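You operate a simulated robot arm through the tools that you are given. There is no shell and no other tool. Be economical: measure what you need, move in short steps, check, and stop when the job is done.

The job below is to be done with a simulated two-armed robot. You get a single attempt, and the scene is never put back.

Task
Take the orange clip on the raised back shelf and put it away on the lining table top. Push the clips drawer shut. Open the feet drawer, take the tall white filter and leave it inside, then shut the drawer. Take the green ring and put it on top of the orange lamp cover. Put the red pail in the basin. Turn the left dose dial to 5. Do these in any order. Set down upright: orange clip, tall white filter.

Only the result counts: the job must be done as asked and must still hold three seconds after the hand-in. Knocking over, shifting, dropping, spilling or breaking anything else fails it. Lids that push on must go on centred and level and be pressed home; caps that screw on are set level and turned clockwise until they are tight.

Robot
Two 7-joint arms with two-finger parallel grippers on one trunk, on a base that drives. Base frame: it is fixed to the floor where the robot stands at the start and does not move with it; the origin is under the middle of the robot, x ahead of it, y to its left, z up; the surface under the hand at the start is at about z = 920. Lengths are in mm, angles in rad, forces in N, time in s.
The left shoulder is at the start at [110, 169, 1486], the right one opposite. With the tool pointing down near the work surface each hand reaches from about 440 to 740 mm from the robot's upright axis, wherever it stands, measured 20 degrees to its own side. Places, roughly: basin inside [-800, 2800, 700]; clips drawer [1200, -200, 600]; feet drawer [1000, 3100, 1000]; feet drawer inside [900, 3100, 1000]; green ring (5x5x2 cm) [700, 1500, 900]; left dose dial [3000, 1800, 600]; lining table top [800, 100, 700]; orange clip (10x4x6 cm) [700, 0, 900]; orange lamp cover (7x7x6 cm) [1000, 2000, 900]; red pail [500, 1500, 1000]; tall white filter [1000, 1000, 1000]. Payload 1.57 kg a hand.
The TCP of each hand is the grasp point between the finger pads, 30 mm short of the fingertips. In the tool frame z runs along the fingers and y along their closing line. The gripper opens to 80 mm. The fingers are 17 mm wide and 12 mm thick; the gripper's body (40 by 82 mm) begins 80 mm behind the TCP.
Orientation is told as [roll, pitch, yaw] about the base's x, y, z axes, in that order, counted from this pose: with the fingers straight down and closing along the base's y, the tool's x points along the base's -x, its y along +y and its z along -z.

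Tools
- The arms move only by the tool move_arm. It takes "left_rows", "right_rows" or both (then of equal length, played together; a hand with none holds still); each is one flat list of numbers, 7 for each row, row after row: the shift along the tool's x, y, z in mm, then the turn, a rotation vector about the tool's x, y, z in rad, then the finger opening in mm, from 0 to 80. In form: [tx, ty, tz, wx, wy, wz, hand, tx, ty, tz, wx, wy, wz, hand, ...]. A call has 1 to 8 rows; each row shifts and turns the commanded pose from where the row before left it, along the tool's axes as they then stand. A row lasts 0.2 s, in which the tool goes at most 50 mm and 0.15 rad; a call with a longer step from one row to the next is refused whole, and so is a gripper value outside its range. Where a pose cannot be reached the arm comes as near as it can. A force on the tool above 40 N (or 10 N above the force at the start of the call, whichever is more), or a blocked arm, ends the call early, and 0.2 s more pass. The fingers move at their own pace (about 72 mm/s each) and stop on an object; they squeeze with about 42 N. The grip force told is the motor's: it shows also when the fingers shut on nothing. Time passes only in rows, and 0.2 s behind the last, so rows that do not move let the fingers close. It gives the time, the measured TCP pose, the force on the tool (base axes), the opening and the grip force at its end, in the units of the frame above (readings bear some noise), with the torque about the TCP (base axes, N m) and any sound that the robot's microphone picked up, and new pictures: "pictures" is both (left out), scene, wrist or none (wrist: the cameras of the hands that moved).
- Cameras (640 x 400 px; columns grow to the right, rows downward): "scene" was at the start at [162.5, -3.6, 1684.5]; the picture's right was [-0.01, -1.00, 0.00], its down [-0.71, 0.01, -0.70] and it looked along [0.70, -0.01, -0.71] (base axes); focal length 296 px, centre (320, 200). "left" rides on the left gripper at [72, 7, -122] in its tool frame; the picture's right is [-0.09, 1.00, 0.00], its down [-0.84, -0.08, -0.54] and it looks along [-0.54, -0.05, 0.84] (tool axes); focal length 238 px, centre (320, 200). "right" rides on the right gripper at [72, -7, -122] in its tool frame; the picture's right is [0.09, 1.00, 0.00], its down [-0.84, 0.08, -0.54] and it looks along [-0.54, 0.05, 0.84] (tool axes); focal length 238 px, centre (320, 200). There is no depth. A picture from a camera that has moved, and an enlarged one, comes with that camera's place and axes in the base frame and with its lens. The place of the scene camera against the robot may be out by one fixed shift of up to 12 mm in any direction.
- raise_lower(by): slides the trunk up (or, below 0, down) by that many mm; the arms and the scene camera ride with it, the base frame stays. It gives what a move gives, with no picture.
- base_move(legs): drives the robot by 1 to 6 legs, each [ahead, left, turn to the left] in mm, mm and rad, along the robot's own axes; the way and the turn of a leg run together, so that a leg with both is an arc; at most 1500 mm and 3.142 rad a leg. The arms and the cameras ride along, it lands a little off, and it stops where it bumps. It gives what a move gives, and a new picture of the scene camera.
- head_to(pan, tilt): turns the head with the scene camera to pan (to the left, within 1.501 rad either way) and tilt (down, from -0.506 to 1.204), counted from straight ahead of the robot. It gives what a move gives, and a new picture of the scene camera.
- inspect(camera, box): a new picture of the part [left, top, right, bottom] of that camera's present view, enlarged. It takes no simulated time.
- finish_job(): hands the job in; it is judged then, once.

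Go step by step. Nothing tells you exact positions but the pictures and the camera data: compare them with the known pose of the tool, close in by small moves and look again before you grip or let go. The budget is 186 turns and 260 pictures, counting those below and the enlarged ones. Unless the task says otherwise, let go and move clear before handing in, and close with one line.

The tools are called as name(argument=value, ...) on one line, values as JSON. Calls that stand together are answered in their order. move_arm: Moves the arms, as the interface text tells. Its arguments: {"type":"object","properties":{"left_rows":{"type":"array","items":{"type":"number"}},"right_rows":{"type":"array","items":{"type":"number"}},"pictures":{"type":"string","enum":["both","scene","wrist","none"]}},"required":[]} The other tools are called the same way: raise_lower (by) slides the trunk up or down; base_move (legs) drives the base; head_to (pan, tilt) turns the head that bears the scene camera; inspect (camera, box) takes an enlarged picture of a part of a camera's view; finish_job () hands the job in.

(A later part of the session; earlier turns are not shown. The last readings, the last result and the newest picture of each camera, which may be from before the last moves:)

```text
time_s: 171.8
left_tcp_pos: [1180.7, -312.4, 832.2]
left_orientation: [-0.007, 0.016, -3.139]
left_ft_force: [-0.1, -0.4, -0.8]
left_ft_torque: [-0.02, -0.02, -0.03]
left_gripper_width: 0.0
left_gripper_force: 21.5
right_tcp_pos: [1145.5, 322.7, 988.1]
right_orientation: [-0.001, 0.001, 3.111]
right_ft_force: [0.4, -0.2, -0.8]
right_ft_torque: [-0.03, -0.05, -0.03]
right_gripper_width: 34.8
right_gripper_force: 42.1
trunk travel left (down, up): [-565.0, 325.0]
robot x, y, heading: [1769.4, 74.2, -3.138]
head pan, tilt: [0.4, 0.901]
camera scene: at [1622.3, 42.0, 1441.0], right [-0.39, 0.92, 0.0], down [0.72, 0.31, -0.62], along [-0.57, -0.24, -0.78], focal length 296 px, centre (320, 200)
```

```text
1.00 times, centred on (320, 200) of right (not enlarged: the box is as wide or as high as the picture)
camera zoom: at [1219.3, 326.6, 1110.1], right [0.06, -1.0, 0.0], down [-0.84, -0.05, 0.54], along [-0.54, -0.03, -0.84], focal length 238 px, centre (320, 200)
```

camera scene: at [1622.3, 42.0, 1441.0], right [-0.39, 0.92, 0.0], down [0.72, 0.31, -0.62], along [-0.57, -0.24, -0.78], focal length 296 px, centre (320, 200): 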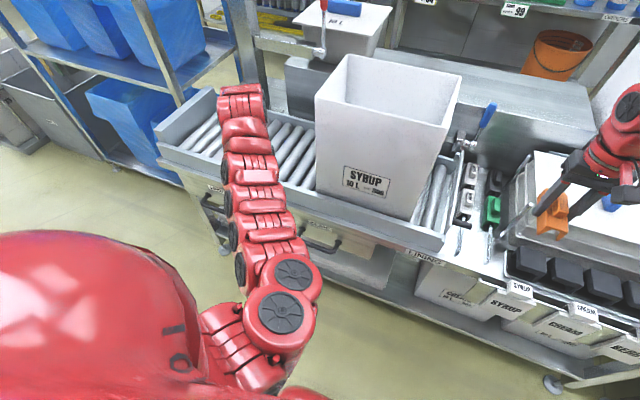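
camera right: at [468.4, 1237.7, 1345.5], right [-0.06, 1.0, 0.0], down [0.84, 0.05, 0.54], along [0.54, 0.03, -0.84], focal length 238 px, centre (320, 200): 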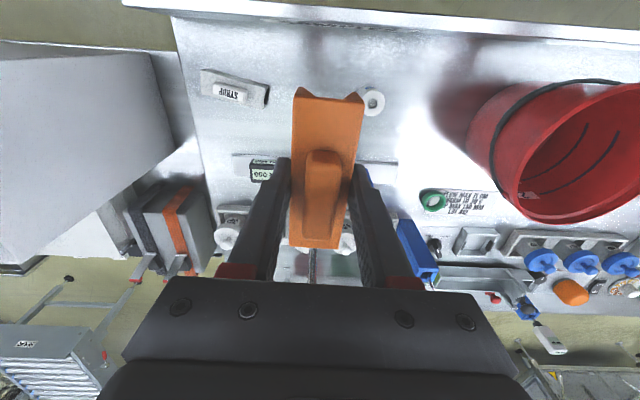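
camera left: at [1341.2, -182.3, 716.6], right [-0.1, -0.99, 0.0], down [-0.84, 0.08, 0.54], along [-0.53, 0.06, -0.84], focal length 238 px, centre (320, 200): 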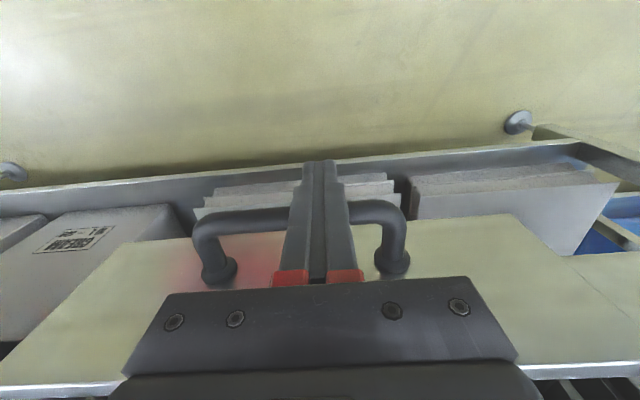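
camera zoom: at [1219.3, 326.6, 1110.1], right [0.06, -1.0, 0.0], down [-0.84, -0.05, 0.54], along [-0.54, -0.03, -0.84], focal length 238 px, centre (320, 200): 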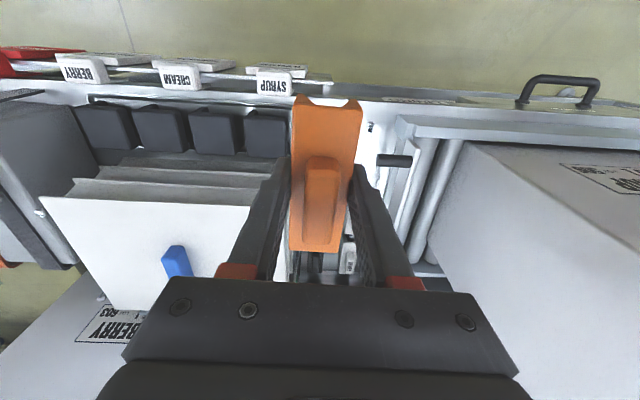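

I bring the clip over the free strip, still high, and turn the head to see it.

move_arm(right_rows=[-20, 12, 0, 0, 0, -0.03, 25, -21, 12, 0, 0, 0, 0, 25, -21, 12, 0, 0, 0, 0, 25, -21, 12, 0, 0, 0, 0, 25, 0, 0, 30, 0, 0, 0, 25, 0, 0, 30, 0, 0, 0, 25], pictures="wrist")

head_to(pan=-0.35, tilt=0.75)

inspect(camera="scene", box=[240, 120, 440, 280])

```text
time_s: 173.2
left_tcp_pos: [1181.7, -314.4, 831.6]
left_orientation: [-0.007, 0.014, -3.14]
left_ft_force: [-0.5, 0.1, -0.4]
left_ft_torque: [0.01, -0.01, 0.03]
left_gripper_width: 0.1
left_gripper_force: 21.5
right_tcp_pos: [1063.1, 274.8, 928.0]
right_orientation: [-0.002, 0.0, 3.142]
right_ft_force: [0.2, 0.6, 0.0]
right_ft_torque: [-0.01, 0.0, 0.02]
right_gripper_width: 35.0
right_gripper_force: 42.4
trunk travel left (down, up): [-565.0, 325.0]
robot x, y, heading: [1774.5, 74.1, -3.137]
head pan, tilt: [0.4, 0.901]
camera right: at [1136.5, 281.3, 1050.3], right [0.09, -1.0, 0.0], down [-0.84, -0.08, 0.54], along [-0.54, -0.05, -0.84], focal length 238 px, centre (320, 200)
```

right: 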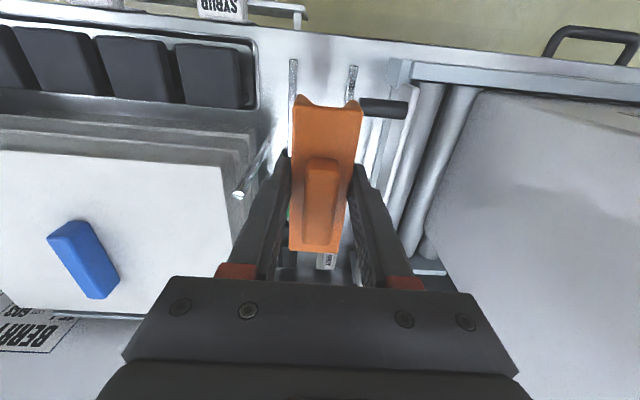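

```text
time_s: 174.3
left_tcp_pos: [1180.9, -312.7, 831.9]
left_orientation: [-0.008, 0.017, -3.139]
left_ft_force: [-0.1, 0.4, -0.1]
left_ft_torque: [0.01, -0.02, -0.01]
left_gripper_width: 0.1
left_gripper_force: 21.4
right_tcp_pos: [1063.0, 276.5, 928.0]
right_orientation: [0.0, 0.0, 3.139]
right_ft_force: [0.0, 0.4, -0.2]
right_ft_torque: [0.02, 0.01, 0.01]
right_gripper_width: 35.0
right_gripper_force: 41.9
trunk travel left (down, up): [-565.0, 325.0]
robot x, y, heading: [1770.5, 75.6, -3.134]
head pan, tilt: [-0.351, 0.75]
camera scene: at [1614.5, 99.8, 1452.9], right [0.34, 0.94, 0.0], down [0.64, -0.23, -0.73], along [-0.69, 0.25, -0.68], focal length 296 px, centre (320, 200)
```

scene: 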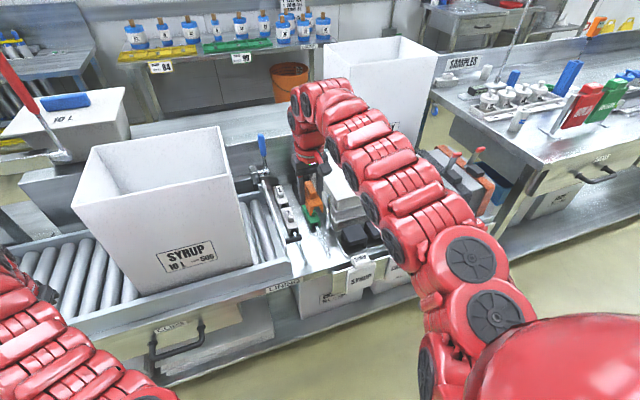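

```text
2.50 times, centred on (340, 200) of scene
camera zoom: at [1614.5, 99.8, 1452.9], right [0.34, 0.94, 0.0], down [0.64, -0.23, -0.73], along [-0.69, 0.25, -0.68], focal length 740 px, centre (270, 200)
```

zoom: 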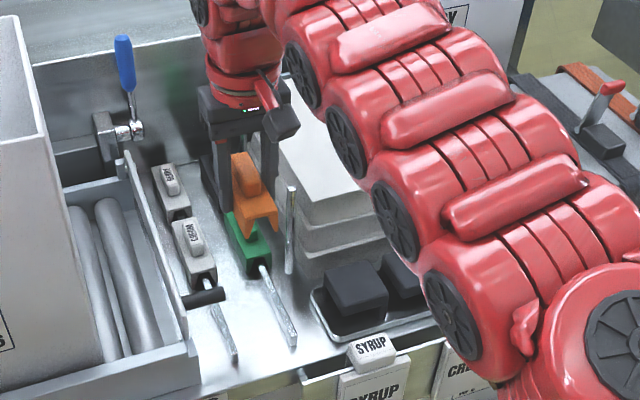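

The rods end at x ≈ 1116 and lie at y ≈ 240 and 313, so the middle is y 276, right under the hand. I move to x 1085 and lower to just above the table, then check.

move_arm(right_rows=[11, 0, 40, 0, 0, 0, 25, 11, 0, 40, 0, 0, 0, 25, 0, 0, 40, 0, 0, 0, 25, 0, 0, 43, 0, 0, 0, 25], pictures="wrist")

inspect(camera="scene", box=[270, 170, 390, 270])

```text
time_s: 175.3
left_tcp_pos: [1179.8, -313.4, 832.9]
left_orientation: [-0.005, 0.016, -3.141]
left_ft_force: [0.4, -0.3, 0.4]
left_ft_torque: [-0.01, 0.02, -0.01]
left_gripper_width: 0.0
left_gripper_force: 21.4
right_tcp_pos: [1084.2, 276.3, 764.4]
right_orientation: [-0.001, -0.003, 3.14]
right_ft_force: [-0.8, 0.6, 0.2]
right_ft_torque: [-0.02, 0.0, -0.04]
right_gripper_width: 34.6
right_gripper_force: 41.7
trunk travel left (down, up): [-565.0, 325.0]
robot x, y, heading: [1769.2, 74.1, -3.146]
head pan, tilt: [-0.351, 0.75]
camera right: at [1158.1, 281.8, 885.9], right [0.09, -1.0, 0.0], down [-0.84, -0.08, 0.54], along [-0.54, -0.05, -0.84], focal length 238 px, centre (320, 200)
```

right: 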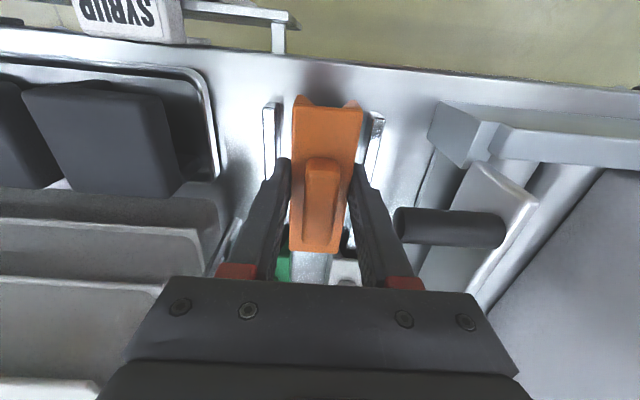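

```text
4.00 times, centred on (330, 220) of scene
camera zoom: at [1613.8, 100.1, 1452.8], right [0.34, 0.94, 0.0], down [0.64, -0.23, -0.73], along [-0.69, 0.25, -0.68], focal length 1184 px, centre (280, 120)
```

zoom: 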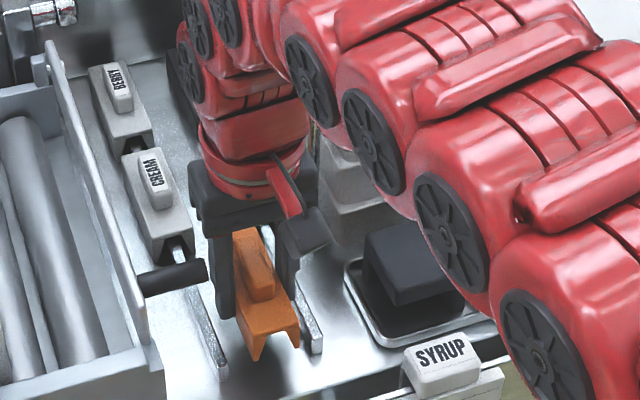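

The clip is centred between the two bars. I lower the last 30 mm in small steps.

move_arm(right_rows=[0, 0, 12, 0, 0, 0, 25, 0, 0, 8, 0, 0, 0, 25, 0, 0, 5, 0, 0, 0, 25, 0, 0, 3, 0, 0, 0, 25, 0, 0, 3, 0, 0, 0, 25], pictures="wrist")

inspect(camera="scene", box=[290, 190, 370, 260])

```text
time_s: 176.6
left_tcp_pos: [1182.4, -313.4, 834.2]
left_orientation: [-0.005, 0.015, -3.14]
left_ft_force: [0.6, 0.4, -0.7]
left_ft_torque: [0.0, -0.01, -0.02]
left_gripper_width: 0.0
left_gripper_force: 21.7
right_tcp_pos: [1086.2, 274.2, 734.0]
right_orientation: [-0.002, -0.002, 3.14]
right_ft_force: [0.4, 0.2, -0.8]
right_ft_torque: [-0.01, 0.03, 0.03]
right_gripper_width: 35.0
right_gripper_force: 42.3
trunk travel left (down, up): [-565.0, 325.0]
robot x, y, heading: [1773.2, 73.1, -3.137]
head pan, tilt: [-0.351, 0.75]
camera right: at [1158.0, 281.4, 856.3], right [0.09, -1.0, 0.0], down [-0.84, -0.08, 0.54], along [-0.54, -0.05, -0.84], focal length 238 px, centre (320, 200)
```

right: 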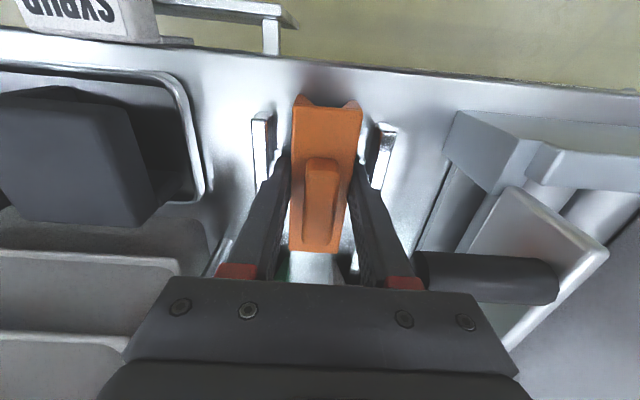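

```text
5.71 times, centred on (330, 225) of scene
camera zoom: at [1614.4, 99.7, 1452.9], right [0.34, 0.94, 0.0], down [0.64, -0.23, -0.73], along [-0.69, 0.25, -0.68], focal length 1692 px, centre (263, 57)
```

zoom: 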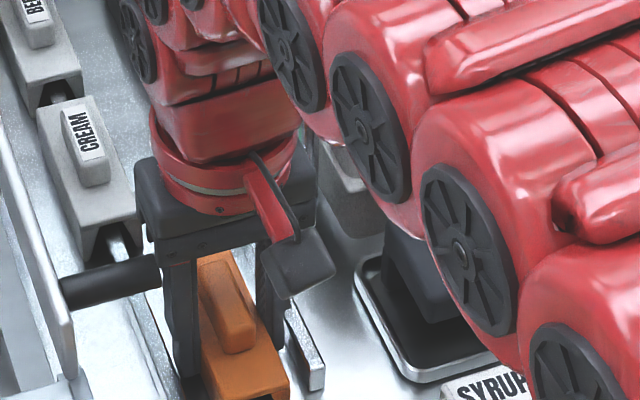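

No contact yet; I go on in 2 mm steps.

move_arm(right_rows=[0, 0, 2, 0, 0, 0, 25, 0, 0, 2, 0, 0, 0, 25, 0, 0, 2, 0, 0, 0, 25, 0, 0, 2, 0, 0, 0, 25], pictures="none")

```text
time_s: 177.6
left_tcp_pos: [1183.2, -313.8, 834.6]
left_orientation: [-0.007, 0.01, -3.138]
left_ft_force: [0.1, -0.4, 0.5]
left_ft_torque: [0.01, -0.01, 0.04]
left_gripper_width: 0.0
left_gripper_force: 20.9
right_tcp_pos: [1085.1, 275.6, 732.9]
right_orientation: [-0.001, -0.009, 3.138]
right_ft_force: [-0.1, 2.0, 35.3]
right_ft_torque: [-0.05, -0.17, -0.05]
right_gripper_width: 35.2
right_gripper_force: 41.3
trunk travel left (down, up): [-565.0, 325.0]
robot x, y, heading: [1771.4, 75.4, -3.14]
head pan, tilt: [-0.351, 0.75]
```

It stands on the table top (contact at z ≈ 733 as expected). I ease the pressure, open slightly and lift away.

move_arm(right_rows=[0, 0, -5, 0, 0, 0, 25, 0, 0, 0, 0, 0, 0, 42, 0, 0, 0, 0, 0, 0, 42, 0, 0, 0, 0, 0, 0, 42], pictures="wrist")

```text
time_s: 178.6
left_tcp_pos: [1182.0, -313.3, 833.0]
left_orientation: [-0.006, 0.017, -3.138]
left_ft_force: [0.1, 0.0, 0.6]
left_ft_torque: [0.02, 0.01, 0.0]
left_gripper_width: 0.2
left_gripper_force: 21.3
right_tcp_pos: [1085.9, 275.1, 732.2]
right_orientation: [-0.001, -0.001, 3.139]
right_ft_force: [-1.3, 0.2, -0.5]
right_ft_torque: [0.06, 0.0, -0.03]
right_gripper_width: 41.5
right_gripper_force: 0.2
trunk travel left (down, up): [-565.0, 325.0]
robot x, y, heading: [1769.5, 76.7, -3.142]
head pan, tilt: [-0.351, 0.75]
camera right: at [1158.4, 281.5, 853.4], right [0.09, -1.0, 0.0], down [-0.84, -0.08, 0.54], along [-0.54, -0.05, -0.84], focal length 238 px, centre (320, 200)
```

right: 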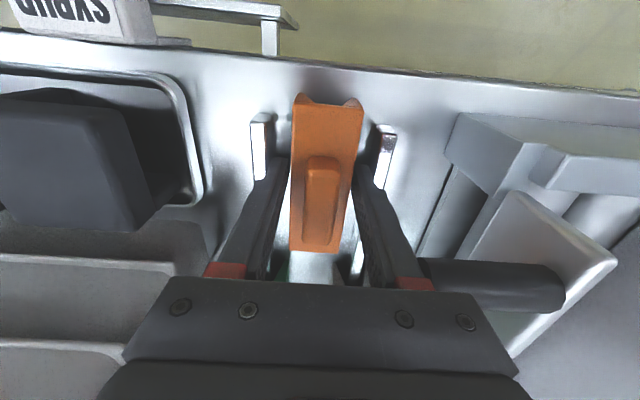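

Released and standing. I lift straight up.

move_arm(right_rows=[0, 0, -15, 0, 0, 0, 42, 0, 0, -30, 0, 0, 0, 42, 0, 0, -45, 0, 0, 0, 42, 0, 0, -45, 0, 0, 0, 42, 0, 0, -45, 0, 0, 0, 42, 0, 0, -45, 0, 0, 0, 42], pictures="wrist")

```text
time_s: 179.9
left_tcp_pos: [1182.1, -313.8, 833.1]
left_orientation: [-0.008, 0.013, -3.14]
left_ft_force: [-0.8, 0.9, 1.2]
left_ft_torque: [0.01, 0.02, 0.0]
left_gripper_width: 0.0
left_gripper_force: 21.7
right_tcp_pos: [1084.7, 275.9, 957.7]
right_orientation: [-0.003, -0.001, 3.14]
right_ft_force: [-0.5, -0.3, 0.3]
right_ft_torque: [0.03, 0.03, -0.01]
right_gripper_width: 41.8
right_gripper_force: 0.1
trunk travel left (down, up): [-565.0, 325.0]
robot x, y, heading: [1772.2, 75.8, -3.139]
head pan, tilt: [-0.351, 0.75]
camera right: at [1158.4, 282.2, 1079.8], right [0.09, -1.0, 0.0], down [-0.84, -0.08, 0.54], along [-0.54, -0.05, -0.84], focal length 238 px, centre (320, 200)
```

right: 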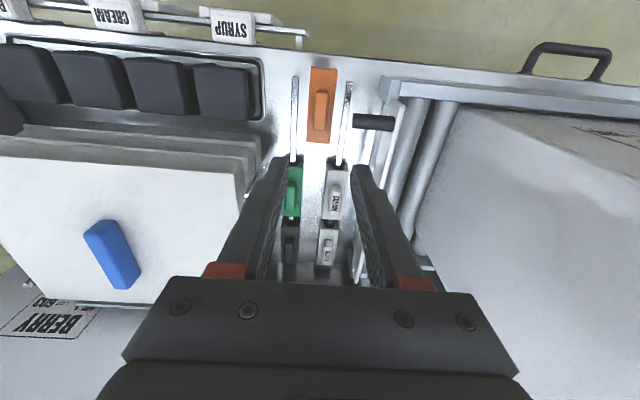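

The orange clip stands on the table top. I back off, raise the trunk and strafe to the bench for the green ring.

base_move(legs=[[-180, 0, 0]])

raise_lower(by=235)

move_arm(left_rows=[0, 0, -40, 0, 0, 0, 40, 0, 0, -40, 0, 0, 0, 40, 0, 0, -40, 0, 0, 0, 40, -10, -20, -20, 0, 0, 0, 40, -10, -20, 0, 0, 0, 0, 40, -10, -20, 0, 0, 0, 0, 40, -10, -20, 0, 0, 0, 0, 40], pictures="none")

base_move(legs=[[0, -1480, 0]])

head_to(pan=0, tilt=0.7)

```text
time_s: 181.4
left_tcp_pos: [1360.3, -311.8, 833.7]
left_orientation: [-0.005, 0.015, -3.142]
left_ft_force: [0.5, -0.6, -0.3]
left_ft_torque: [0.0, 0.03, 0.01]
left_gripper_width: 0.0
left_gripper_force: 21.3
right_tcp_pos: [1262.7, 276.0, 958.2]
right_orientation: [-0.001, -0.002, 3.142]
right_ft_force: [-0.4, -0.7, 0.2]
right_ft_torque: [-0.03, 0.01, 0.03]
right_gripper_width: 41.9
right_gripper_force: 0.1
trunk travel left (down, up): [-565.0, 325.0]
robot x, y, heading: [1949.4, 75.2, -3.137]
head pan, tilt: [-0.351, 0.75]
camera scene: at [1793.4, 100.3, 1453.0], right [0.34, 0.94, 0.0], down [0.64, -0.23, -0.73], along [-0.69, 0.25, -0.68], focal length 296 px, centre (320, 200)
```

scene: 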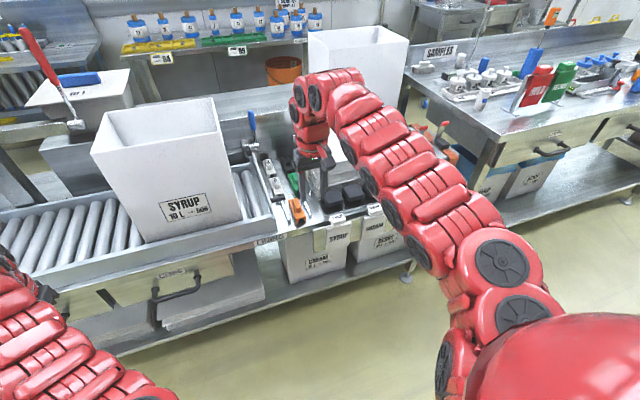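

```text
time_s: 183.9
left_tcp_pos: [1360.1, -313.6, 1067.4]
left_orientation: [-0.007, 0.015, -3.141]
left_ft_force: [-0.4, 0.6, -0.4]
left_ft_torque: [-0.03, 0.01, 0.02]
left_gripper_width: 0.1
left_gripper_force: 21.4
right_tcp_pos: [1262.4, 275.5, 1191.7]
right_orientation: [0.001, -0.002, 3.142]
right_ft_force: [0.0, -0.5, 0.3]
right_ft_torque: [0.0, -0.01, 0.02]
right_gripper_width: 42.0
right_gripper_force: 0.1
trunk travel left (down, up): [-800.0, 90.0]
robot x, y, heading: [1951.6, 75.9, -3.14]
head pan, tilt: [-0.351, 0.75]
```

```text
time_s: 185.5
left_tcp_pos: [1308.0, -239.1, 1209.2]
left_orientation: [-0.005, 0.017, -3.14]
left_ft_force: [0.0, -0.3, 0.1]
left_ft_torque: [-0.02, 0.03, -0.03]
left_gripper_width: 39.8
left_gripper_force: 0.1
left hand out of reach, approached as far as the arm can: row 1
right_tcp_pos: [1262.0, 276.2, 1191.7]
right_orientation: [0.002, -0.003, 3.142]
right_ft_force: [-0.4, -0.2, -0.9]
right_ft_torque: [0.0, -0.02, -0.02]
right_gripper_width: 42.2
right_gripper_force: 0.1
trunk travel left (down, up): [-800.0, 90.0]
robot x, y, heading: [1948.9, 73.3, -3.139]
head pan, tilt: [-0.351, 0.75]
```

```text
time_s: 192.9
left_tcp_pos: [1300.1, 1247.2, 1209.4]
left_orientation: [-0.007, 0.017, -3.131]
left_ft_force: [0.6, -0.7, -0.7]
left_ft_torque: [-0.02, 0.0, -0.01]
left_gripper_width: 40.1
left_gripper_force: 0.0
right_tcp_pos: [1249.9, 1764.5, 1192.5]
right_orientation: [0.001, -0.002, -3.132]
right_ft_force: [0.5, -0.3, 0.2]
right_ft_torque: [0.01, -0.02, -0.01]
right_gripper_width: 42.1
right_gripper_force: 0.1
trunk travel left (down, up): [-800.0, 90.0]
robot x, y, heading: [1939.5, 1570.5, -3.13]
head pan, tilt: [-0.351, 0.75]
camera scene: at [1781.1, 1593.1, 1687.9], right [0.33, 0.94, 0.0], down [0.64, -0.23, -0.73], along [-0.69, 0.24, -0.68], focal length 296 px, centre (320, 200)
```

scene: 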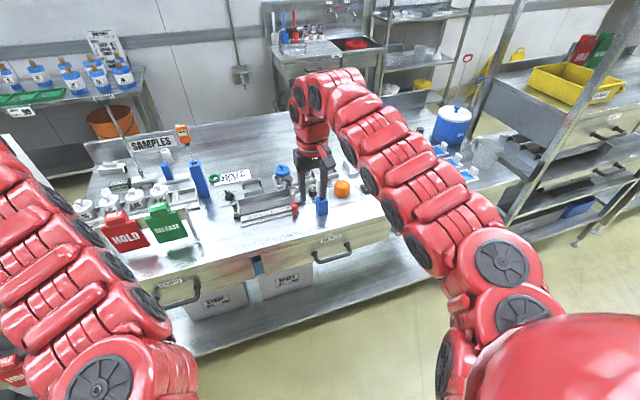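

```text
time_s: 193.7
left_tcp_pos: [1300.3, 1248.4, 1210.2]
left_orientation: [-0.005, 0.016, -3.132]
left_ft_force: [-0.4, -0.5, -0.5]
left_ft_torque: [0.01, 0.02, 0.02]
left_gripper_width: 39.7
left_gripper_force: 0.1
right_tcp_pos: [1249.7, 1764.8, 1192.5]
right_orientation: [-0.001, 0.0, -3.132]
right_ft_force: [-1.0, -0.8, -0.8]
right_ft_torque: [-0.01, 0.03, 0.0]
right_gripper_width: 42.0
right_gripper_force: 0.0
trunk travel left (down, up): [-800.0, 90.0]
robot x, y, heading: [1938.4, 1569.2, -3.132]
head pan, tilt: [0.0, 0.7]
camera scene: at [1774.3, 1564.9, 1692.2], right [-0.01, 1.0, 0.0], down [0.64, 0.01, -0.76], along [-0.76, -0.01, -0.64], focal length 296 px, centre (320, 200)
```

scene: 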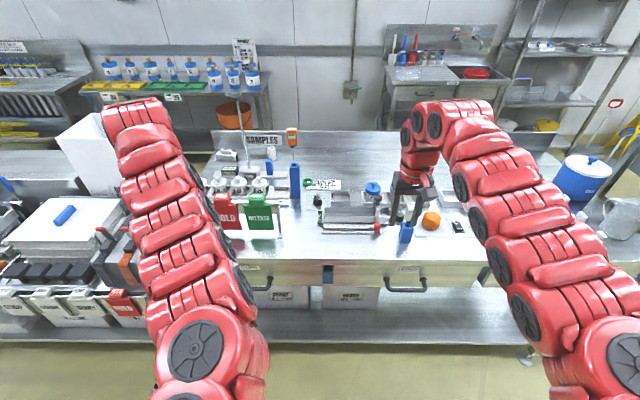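

The ring lies near [730, 1503], beside the tall thermometer at about [845, 1458]; the left hand can come over it from the free side. I raise the trunk, set the left hand and drive up to the bench.

raise_lower(by=90)

move_arm(left_rows=[0, -40, 0, 0, 0, 0, 80, 0, -40, 0, 0, 0, 0, 80, 0, -40, 0, 0, 0, 0, 80], pictures="none")

base_move(legs=[[0, -140, -0.01], [430, 0, 0]])

inspect(camera="left", box=[0, 0, 640, 400])

```text
time_s: 195.0
left_tcp_pos: [1299.7, 1248.7, 1300.0]
left_orientation: [-0.005, 0.015, -3.132]
left_ft_force: [0.0, 0.1, -0.2]
left_ft_torque: [-0.02, 0.02, 0.02]
left_gripper_width: 40.1
left_gripper_force: 0.1
right_tcp_pos: [1248.9, 1765.1, 1282.7]
right_orientation: [0.001, -0.002, -3.133]
right_ft_force: [0.3, -0.2, 1.1]
right_ft_torque: [0.0, 0.0, 0.04]
right_gripper_width: 42.0
right_gripper_force: 0.0
trunk travel left (down, up): [-890.0, 0.0]
robot x, y, heading: [1939.5, 1569.5, -3.134]
head pan, tilt: [0.0, 0.7]
```

```text
time_s: 195.8
left_tcp_pos: [1297.4, 1370.5, 1299.7]
left_orientation: [-0.006, 0.017, -3.128]
left_ft_force: [0.9, -0.2, -0.1]
left_ft_torque: [-0.05, 0.03, 0.0]
left_gripper_width: 80.1
left_gripper_force: 0.0
right_tcp_pos: [1249.5, 1766.0, 1281.6]
right_orientation: [0.0, -0.002, -3.134]
right_ft_force: [0.6, 0.0, -0.2]
right_ft_torque: [0.01, -0.02, -0.01]
right_gripper_width: 42.3
right_gripper_force: 0.0
trunk travel left (down, up): [-890.0, 0.0]
robot x, y, heading: [1935.1, 1566.9, -3.129]
head pan, tilt: [0.0, 0.7]
```

```text
time_s: 199.4
left_tcp_pos: [860.2, 1520.8, 1300.3]
left_orientation: [-0.008, 0.014, 3.135]
left_ft_force: [0.4, -0.4, -0.1]
left_ft_torque: [0.02, 0.02, -0.01]
left_gripper_width: 80.0
left_gripper_force: 0.0
right_tcp_pos: [819.5, 1917.8, 1283.7]
right_orientation: [0.0, -0.001, 3.135]
right_ft_force: [0.1, 0.4, 0.2]
right_ft_torque: [-0.05, 0.02, -0.01]
right_gripper_width: 42.1
right_gripper_force: 0.0
trunk travel left (down, up): [-890.0, 0.0]
robot x, y, heading: [1499.9, 1711.0, 3.136]
head pan, tilt: [0.0, 0.7]
camera scene: at [1341.4, 1709.4, 1782.4], right [0.0, 1.0, 0.0], down [0.64, 0.0, -0.77], along [-0.77, 0.0, -0.64], focal length 296 px, centre (320, 200)
```

scene: 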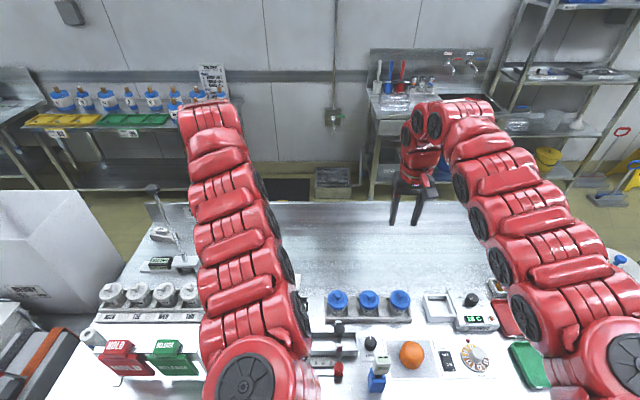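

```text
1.00 times, centred on (320, 200) of left (not enlarged: the box is as wide or as high as the picture)
camera zoom: at [933.3, 1514.8, 1424.1], right [-0.1, -1.0, -0.01], down [-0.84, 0.08, 0.53], along [-0.53, 0.06, -0.85], focal length 238 px, centre (320, 200)
```

zoom: 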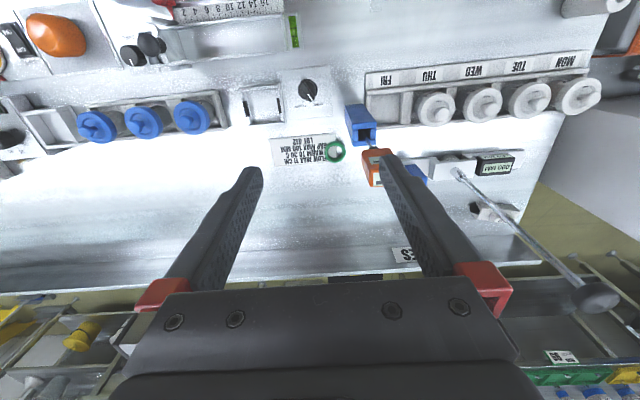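

The ring is at [738, 1507]. The left forearm would pass over the thermometer, so I use the right hand, which comes from the free side. I retract the left hand, shift the base and bring the right hand over the ring.

move_arm(left_rows=[20, 0, 0, 0, 0, 0, 40, 20, 0, 0, 0, 0, 0, 40, 20, 0, 0, 0, 0, 0, 40], right_rows=[0, 0, 0, 0, 0, 0, 80, 0, 0, 0, 0, 0, 0, 80, 0, 0, 0, 0, 0, 0, 80], pictures="none")

base_move(legs=[[0, 145, 0], [55, 0, 0]])

move_arm(right_rows=[-3, 35, 0, 0, 0, -0.1, 80, -3, 35, 0, 0, 0, -0.1, 80, 0, 35, 0, 0, 0, -0.1, 80, 3, 35, 0, 0, 0, -0.1, 80, 0, 35, 0, 0, 0, -0.1, 80, 0, 35, 0, 0, 0, -0.1, 80], pictures="both")

```text
time_s: 200.2
left_tcp_pos: [882.1, 1520.7, 1302.5]
left_orientation: [-0.005, 0.02, 3.137]
left_ft_force: [0.9, -0.6, 0.5]
left_ft_torque: [0.01, 0.0, -0.02]
left_gripper_width: 40.1
left_gripper_force: 0.1
left hand out of reach, approached as far as the arm can: row 2, 3
right_tcp_pos: [818.4, 1917.3, 1281.1]
right_orientation: [0.0, 0.0, 3.135]
right_ft_force: [-0.7, 0.5, 0.1]
right_ft_torque: [0.0, 0.01, 0.0]
right_gripper_width: 79.9
right_gripper_force: 0.1
trunk travel left (down, up): [-890.0, 0.0]
robot x, y, heading: [1504.6, 1710.3, 3.14]
head pan, tilt: [0.0, 0.7]
```

```text
time_s: 202.1
left_tcp_pos: [835.7, 1376.7, 1307.9]
left_orientation: [-0.005, 0.011, 3.136]
left_ft_force: [1.1, 0.8, 0.3]
left_ft_torque: [-0.01, 0.02, 0.02]
left_gripper_width: 40.1
left_gripper_force: 0.0
right_tcp_pos: [770.0, 1773.2, 1287.3]
right_orientation: [0.0, -0.006, 3.133]
right_ft_force: [1.2, 0.7, 0.0]
right_ft_torque: [-0.01, 0.05, 0.02]
right_gripper_width: 79.9
right_gripper_force: 0.0
trunk travel left (down, up): [-890.0, 0.0]
robot x, y, heading: [1450.1, 1566.5, 3.135]
head pan, tilt: [0.0, 0.7]
camera scene: at [1294.9, 1565.5, 1783.3], right [0.0, 1.0, 0.0], down [0.64, 0.0, -0.77], along [-0.77, 0.0, -0.64], focal length 296 px, centre (320, 200)
```

scene: 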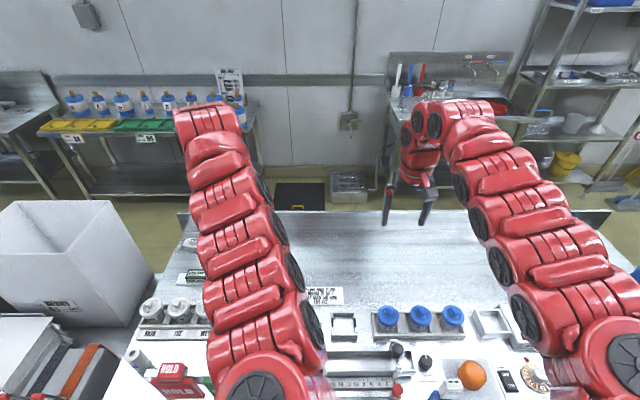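

```text
time_s: 203.5
left_tcp_pos: [828.0, 1373.8, 1304.0]
left_orientation: [-0.009, 0.018, 3.136]
left_ft_force: [-0.3, 0.2, 0.9]
left_ft_torque: [0.0, -0.02, 0.02]
left_gripper_width: 39.8
left_gripper_force: 0.0
right_tcp_pos: [809.3, 1571.7, 1281.8]
right_orientation: [-0.003, 0.001, -2.548]
right_ft_force: [-0.1, 0.1, 0.3]
right_ft_torque: [-0.01, 0.02, 0.01]
right_gripper_width: 80.0
right_gripper_force: 0.0
trunk travel left (down, up): [-890.0, 0.0]
robot x, y, heading: [1449.6, 1567.2, 3.133]
head pan, tilt: [0.0, 0.7]
camera scene: at [1284.1, 1562.7, 1782.1], right [0.0, 1.0, 0.0], down [0.64, 0.0, -0.76], along [-0.76, 0.0, -0.64], focal length 296 px, centre (320, 200)
camera right: at [866.7, 1616.2, 1404.6], right [0.63, -0.77, 0.0], down [-0.65, -0.53, 0.54], along [-0.42, -0.34, -0.84], focal length 238 px, centre (320, 200)
```

scene: 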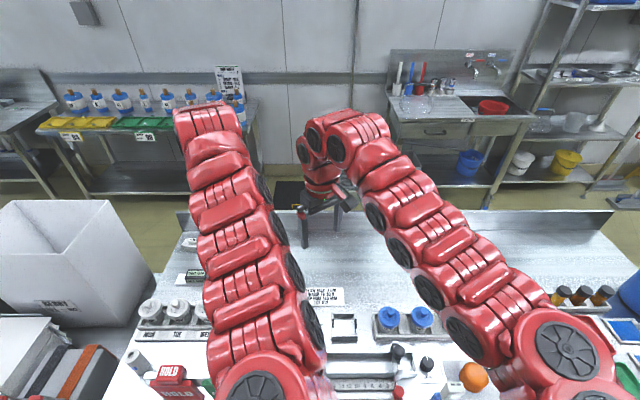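
right: 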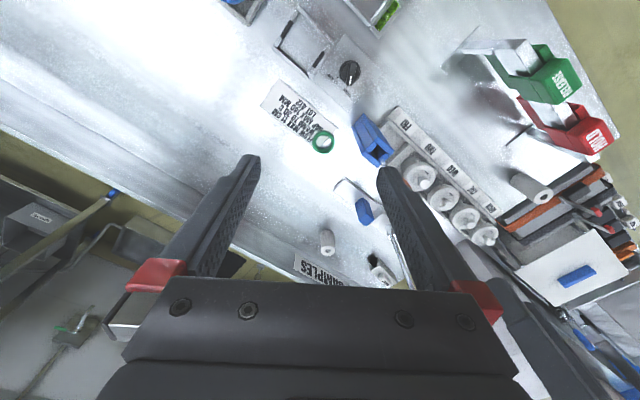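

The ring measures at [737, 1506] again. I move over it and lower in stages.

move_arm(right_rows=[-32, 5, 0, 0, 0, 0, 80, -32, 5, 0, 0, 0, 0, 80, -32, 4, 30, 0, 0, 0, 80, 0, 0, 45, 0, 0, 0, 80, 0, 0, 45, 0, 0, 0, 80, 0, 0, 45, 0, 0, 0, 80, 0, 0, 45, 0, 0, 0, 80], pictures="both")

```text
time_s: 205.1
left_tcp_pos: [827.3, 1376.4, 1304.1]
left_orientation: [-0.007, 0.018, 3.136]
left_ft_force: [0.2, -0.6, 0.1]
left_ft_torque: [0.0, -0.01, 0.01]
left_gripper_width: 40.2
left_gripper_force: 0.1
right_tcp_pos: [767.5, 1526.4, 1080.1]
right_orientation: [-0.002, 0.0, -2.55]
right_ft_force: [0.1, -0.8, 1.0]
right_ft_torque: [-0.03, 0.02, 0.01]
right_gripper_width: 79.9
right_gripper_force: 0.1
right hand out of reach, approached as far as the arm can: row 3, 7
trunk travel left (down, up): [-890.0, 0.0]
robot x, y, heading: [1448.4, 1566.4, 3.14]
head pan, tilt: [0.0, 0.7]
camera scene: at [1284.3, 1564.0, 1782.2], right [0.01, 1.0, 0.0], down [0.64, 0.0, -0.76], along [-0.76, 0.0, -0.64], focal length 296 px, centre (320, 200)
camera right: at [824.5, 1572.4, 1202.3], right [0.63, -0.78, 0.0], down [-0.65, -0.53, 0.54], along [-0.42, -0.34, -0.84], focal length 238 px, centre (320, 200)
```

scene: 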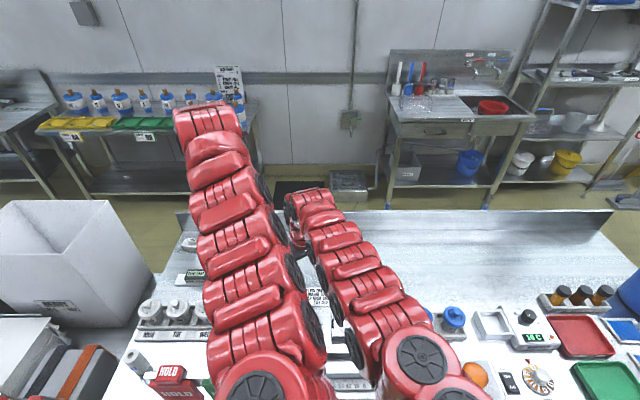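
right: 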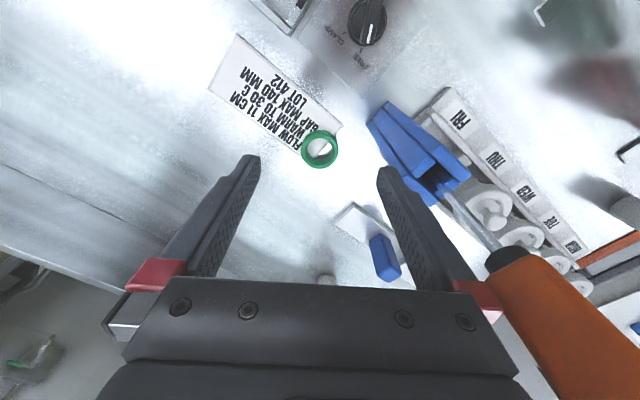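

The arm is at its limit with the high trunk; the meter stays clear on the right. I lower the trunk 110 mm and close the remaining gap.

raise_lower(by=-110)

move_arm(right_rows=[-19, 1, 0, 0, 0, 0, 80, -18, 2, 0, 0, 0, 0, 80], pictures="wrist")

```text
time_s: 206.5
left_tcp_pos: [828.5, 1375.2, 1194.0]
left_orientation: [-0.008, 0.018, 3.136]
left_ft_force: [-1.0, 0.2, 0.4]
left_ft_torque: [-0.03, 0.01, 0.01]
left_gripper_width: 40.2
left_gripper_force: 0.2
right_tcp_pos: [768.7, 1525.7, 971.3]
right_orientation: [0.0, -0.001, -2.551]
right_ft_force: [0.4, 0.2, -0.2]
right_ft_torque: [0.0, 0.02, -0.01]
right_gripper_width: 80.1
right_gripper_force: 0.0
trunk travel left (down, up): [-780.0, 110.0]
robot x, y, heading: [1450.7, 1566.0, 3.137]
head pan, tilt: [0.0, 0.7]
```

```text
time_s: 207.1
left_tcp_pos: [829.8, 1374.5, 1193.8]
left_orientation: [-0.008, 0.018, 3.137]
left_ft_force: [0.2, 0.3, 0.2]
left_ft_torque: [0.03, 0.0, -0.05]
left_gripper_width: 40.2
left_gripper_force: 0.0
right_tcp_pos: [768.4, 1525.9, 969.8]
right_orientation: [-0.003, -0.001, -2.55]
right_ft_force: [-0.2, 0.1, 0.3]
right_ft_torque: [-0.02, 0.0, 0.05]
right_gripper_width: 80.1
right_gripper_force: 0.0
right hand out of reach, approached as far as the arm can: row 1, 2
trunk travel left (down, up): [-780.0, 110.0]
robot x, y, heading: [1453.6, 1563.5, 3.135]
head pan, tilt: [0.0, 0.7]
camera right: at [824.9, 1571.8, 1092.8], right [0.63, -0.78, 0.0], down [-0.65, -0.53, 0.54], along [-0.42, -0.34, -0.84], focal length 238 px, centre (320, 200)
```

right: 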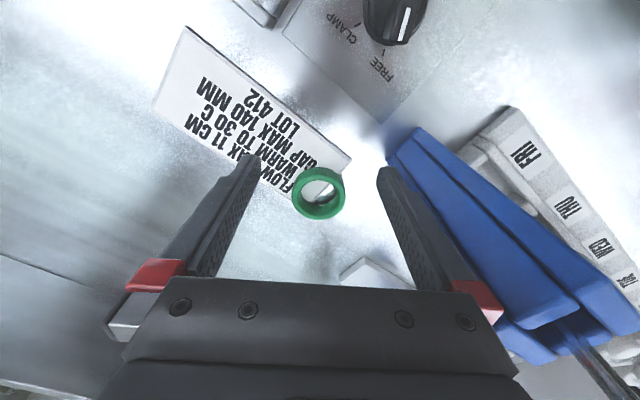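

Reach is just short, so I drive 35 mm closer and narrow the fingers to keep clear of the blue stand.

move_arm(right_rows=[0, 0, 0, 0, 0, 0, 64, 0, 0, 0, 0, 0, 0, 64], pictures="none")

base_move(legs=[[38, 18, 0]])

inspect(camera="right", box=[0, 0, 640, 400])

```text
time_s: 207.7
left_tcp_pos: [828.6, 1374.7, 1193.0]
left_orientation: [-0.006, 0.018, 3.138]
left_ft_force: [-0.9, 0.2, -0.5]
left_ft_torque: [0.01, 0.03, 0.04]
left_gripper_width: 39.9
left_gripper_force: 0.1
right_tcp_pos: [768.4, 1527.0, 970.2]
right_orientation: [0.0, 0.0, -2.55]
right_ft_force: [0.1, 0.1, -0.1]
right_ft_torque: [0.0, 0.05, 0.01]
right_gripper_width: 63.9
right_gripper_force: 0.1
trunk travel left (down, up): [-780.0, 110.0]
robot x, y, heading: [1446.5, 1566.6, 3.139]
head pan, tilt: [0.0, 0.7]
```

```text
time_s: 208.6
left_tcp_pos: [794.3, 1359.3, 1196.7]
left_orientation: [-0.007, 0.014, 3.135]
left_ft_force: [0.8, 0.5, 0.1]
left_ft_torque: [-0.01, 0.04, 0.01]
left_gripper_width: 39.9
left_gripper_force: 0.0
right_tcp_pos: [734.7, 1510.6, 973.8]
right_orientation: [-0.003, -0.004, -2.553]
right_ft_force: [-0.2, 1.0, -0.4]
right_ft_torque: [-0.02, 0.0, 0.01]
right_gripper_width: 64.1
right_gripper_force: 0.2
trunk travel left (down, up): [-780.0, 110.0]
robot x, y, heading: [1409.4, 1547.9, 3.134]
head pan, tilt: [0.0, 0.7]
camera scene: at [1253.0, 1548.7, 1672.9], right [0.01, 1.0, 0.0], down [0.64, 0.0, -0.77], along [-0.77, 0.0, -0.64], focal length 296 px, centre (320, 200)
```

scene: 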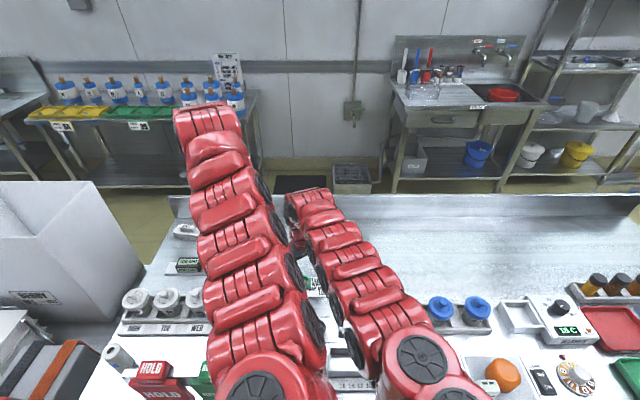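

```text
1.00 times, centred on (320, 200) of right (not enlarged: the box is as wide or as high as the picture)
camera zoom: at [791.1, 1556.1, 1095.0], right [0.63, -0.78, 0.0], down [-0.65, -0.53, 0.55], along [-0.42, -0.34, -0.84], focal length 238 px, centre (320, 200)
```

zoom: 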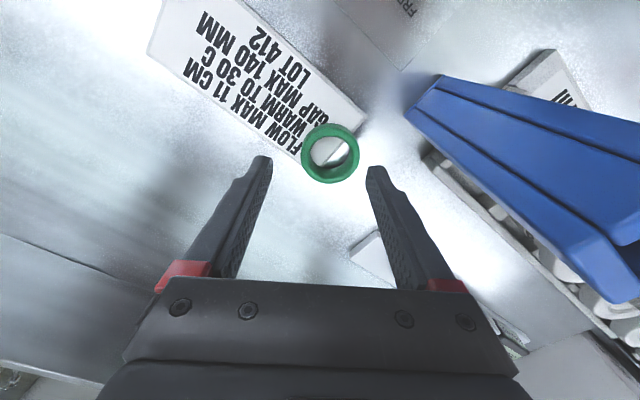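

Now the ring is within reach. I centre by 8 mm and lower so the fingertips sit beside it.

move_arm(right_rows=[1, 8, 10, 0, 0, 0, 64, 0, 0, 15, 0, 0, 0, 64], pictures="wrist")

```text
time_s: 209.2
left_tcp_pos: [791.7, 1359.9, 1192.7]
left_orientation: [-0.007, 0.019, 3.135]
left_ft_force: [-0.1, -0.6, 0.9]
left_ft_torque: [0.01, 0.02, 0.0]
left_gripper_width: 39.9
left_gripper_force: 0.1
right_tcp_pos: [738.0, 1504.2, 953.6]
right_orientation: [-0.002, -0.001, -2.551]
right_ft_force: [-0.4, -0.3, -0.9]
right_ft_torque: [0.01, 0.0, -0.02]
right_gripper_width: 64.0
right_gripper_force: 0.0
right hand out of reach, approached as far as the arm can: row 2
trunk travel left (down, up): [-780.0, 110.0]
robot x, y, heading: [1416.9, 1548.0, 3.139]
head pan, tilt: [0.0, 0.7]
camera right: at [794.5, 1549.5, 1075.1], right [0.63, -0.78, 0.0], down [-0.65, -0.53, 0.54], along [-0.42, -0.34, -0.84], focal length 238 px, centre (320, 200)
```

right: 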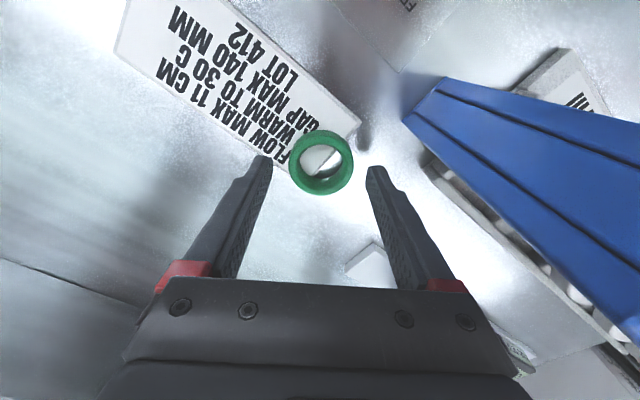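

The ring sits exactly under the fingertips. I lower the last 18 mm with the trunk and close.

raise_lower(by=-17)

move_arm(right_rows=[0, 0, 0, 0, 0, 0, 30, 0, 0, 0, 0, 0, 0, 30, 0, 0, 0, 0, 0, 0, 30], pictures="wrist")

```text
time_s: 209.8
left_tcp_pos: [790.9, 1356.8, 1176.1]
left_orientation: [-0.005, 0.016, 3.135]
left_ft_force: [-0.2, 0.3, 0.7]
left_ft_torque: [0.0, -0.02, 0.03]
left_gripper_width: 40.1
left_gripper_force: 0.0
right_tcp_pos: [736.6, 1503.7, 936.3]
right_orientation: [-0.002, 0.0, -2.552]
right_ft_force: [-1.0, -0.5, 0.6]
right_ft_torque: [0.0, 0.04, 0.01]
right_gripper_width: 64.1
right_gripper_force: 0.1
trunk travel left (down, up): [-763.0, 127.0]
robot x, y, heading: [1415.3, 1553.0, 3.141]
head pan, tilt: [0.0, 0.7]
```

```text
time_s: 210.6
left_tcp_pos: [792.1, 1357.7, 1177.4]
left_orientation: [-0.008, 0.018, 3.136]
left_ft_force: [0.3, 0.1, -0.3]
left_ft_torque: [-0.03, 0.02, -0.01]
left_gripper_width: 39.9
left_gripper_force: 0.1
right_tcp_pos: [736.5, 1502.4, 935.9]
right_orientation: [-0.001, -0.001, -2.553]
right_ft_force: [0.4, 0.5, 1.9]
right_ft_torque: [0.01, 0.05, -0.01]
right_gripper_width: 39.7
right_gripper_force: 42.1
trunk travel left (down, up): [-763.0, 127.0]
robot x, y, heading: [1411.1, 1549.6, 3.136]
head pan, tilt: [0.0, 0.7]
camera right: at [794.0, 1549.0, 1058.6], right [0.63, -0.78, 0.0], down [-0.65, -0.53, 0.54], along [-0.42, -0.34, -0.84], focal length 238 px, centre (320, 200)
```

right: 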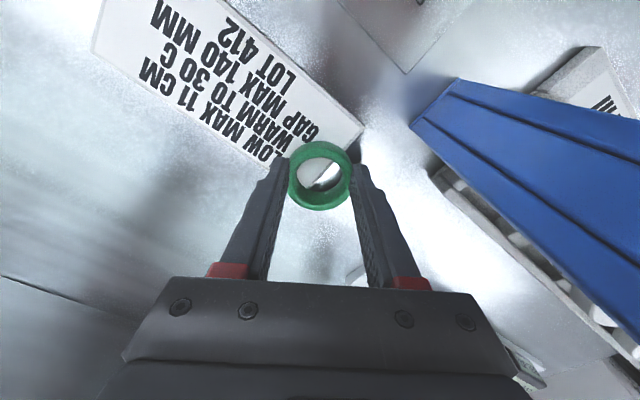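

The ring is held. I lift it and check that it stays in the fingers.

raise_lower(by=120)

base_move(legs=[[-200, 0, 0]])

inspect(camera="right", box=[0, 0, 640, 400])

```text
time_s: 212.1
left_tcp_pos: [791.6, 1357.8, 1296.5]
left_orientation: [-0.007, 0.016, 3.135]
left_ft_force: [0.8, -0.2, -0.7]
left_ft_torque: [0.0, 0.0, 0.03]
left_gripper_width: 39.9
left_gripper_force: 0.0
right_tcp_pos: [736.4, 1504.0, 1056.1]
right_orientation: [0.001, 0.0, -2.551]
right_ft_force: [0.1, 1.0, 0.0]
right_ft_torque: [-0.02, -0.02, 0.0]
right_gripper_width: 39.8
right_gripper_force: 42.3
trunk travel left (down, up): [-883.0, 7.0]
robot x, y, heading: [1408.2, 1547.4, 3.132]
head pan, tilt: [0.0, 0.7]
```

```text
time_s: 213.7
left_tcp_pos: [989.0, 1356.4, 1295.3]
left_orientation: [-0.007, 0.02, 3.136]
left_ft_force: [-1.0, -0.7, 0.0]
left_ft_torque: [0.02, -0.03, 0.0]
left_gripper_width: 40.2
left_gripper_force: 0.2
right_tcp_pos: [935.1, 1500.7, 1055.7]
right_orientation: [0.001, 0.002, -2.55]
right_ft_force: [-0.2, -0.2, -0.6]
right_ft_torque: [0.03, -0.01, 0.01]
right_gripper_width: 39.6
right_gripper_force: 41.3
trunk travel left (down, up): [-883.0, 7.0]
robot x, y, heading: [1613.6, 1551.9, 3.141]
head pan, tilt: [0.0, 0.7]
camera scene: at [1444.9, 1544.9, 1774.8], right [0.0, 1.0, 0.0], down [0.65, 0.0, -0.76], along [-0.76, 0.0, -0.65], focal length 296 px, centre (320, 200)
```

scene: 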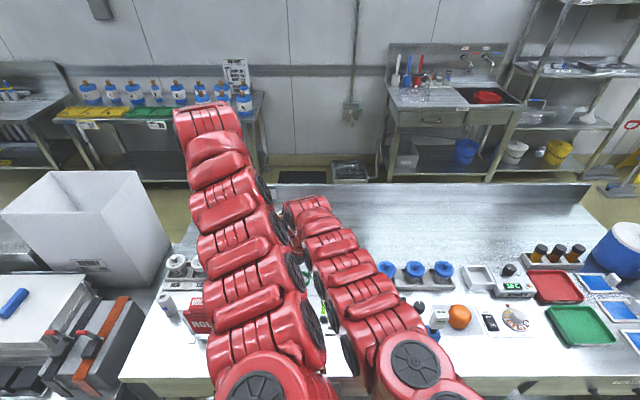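

```text
1.00 times, centred on (320, 200) of right (not enlarged: the box is as wide or as high as the picture)
camera zoom: at [992.0, 1547.0, 1177.2], right [0.63, -0.77, 0.0], down [-0.65, -0.53, 0.54], along [-0.42, -0.34, -0.84], focal length 238 px, centre (320, 200)
```

zoom: 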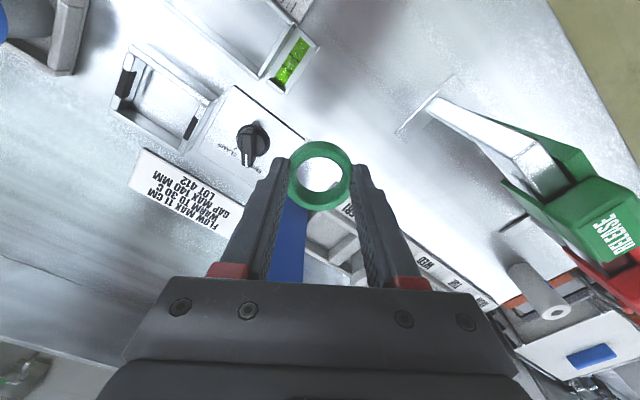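

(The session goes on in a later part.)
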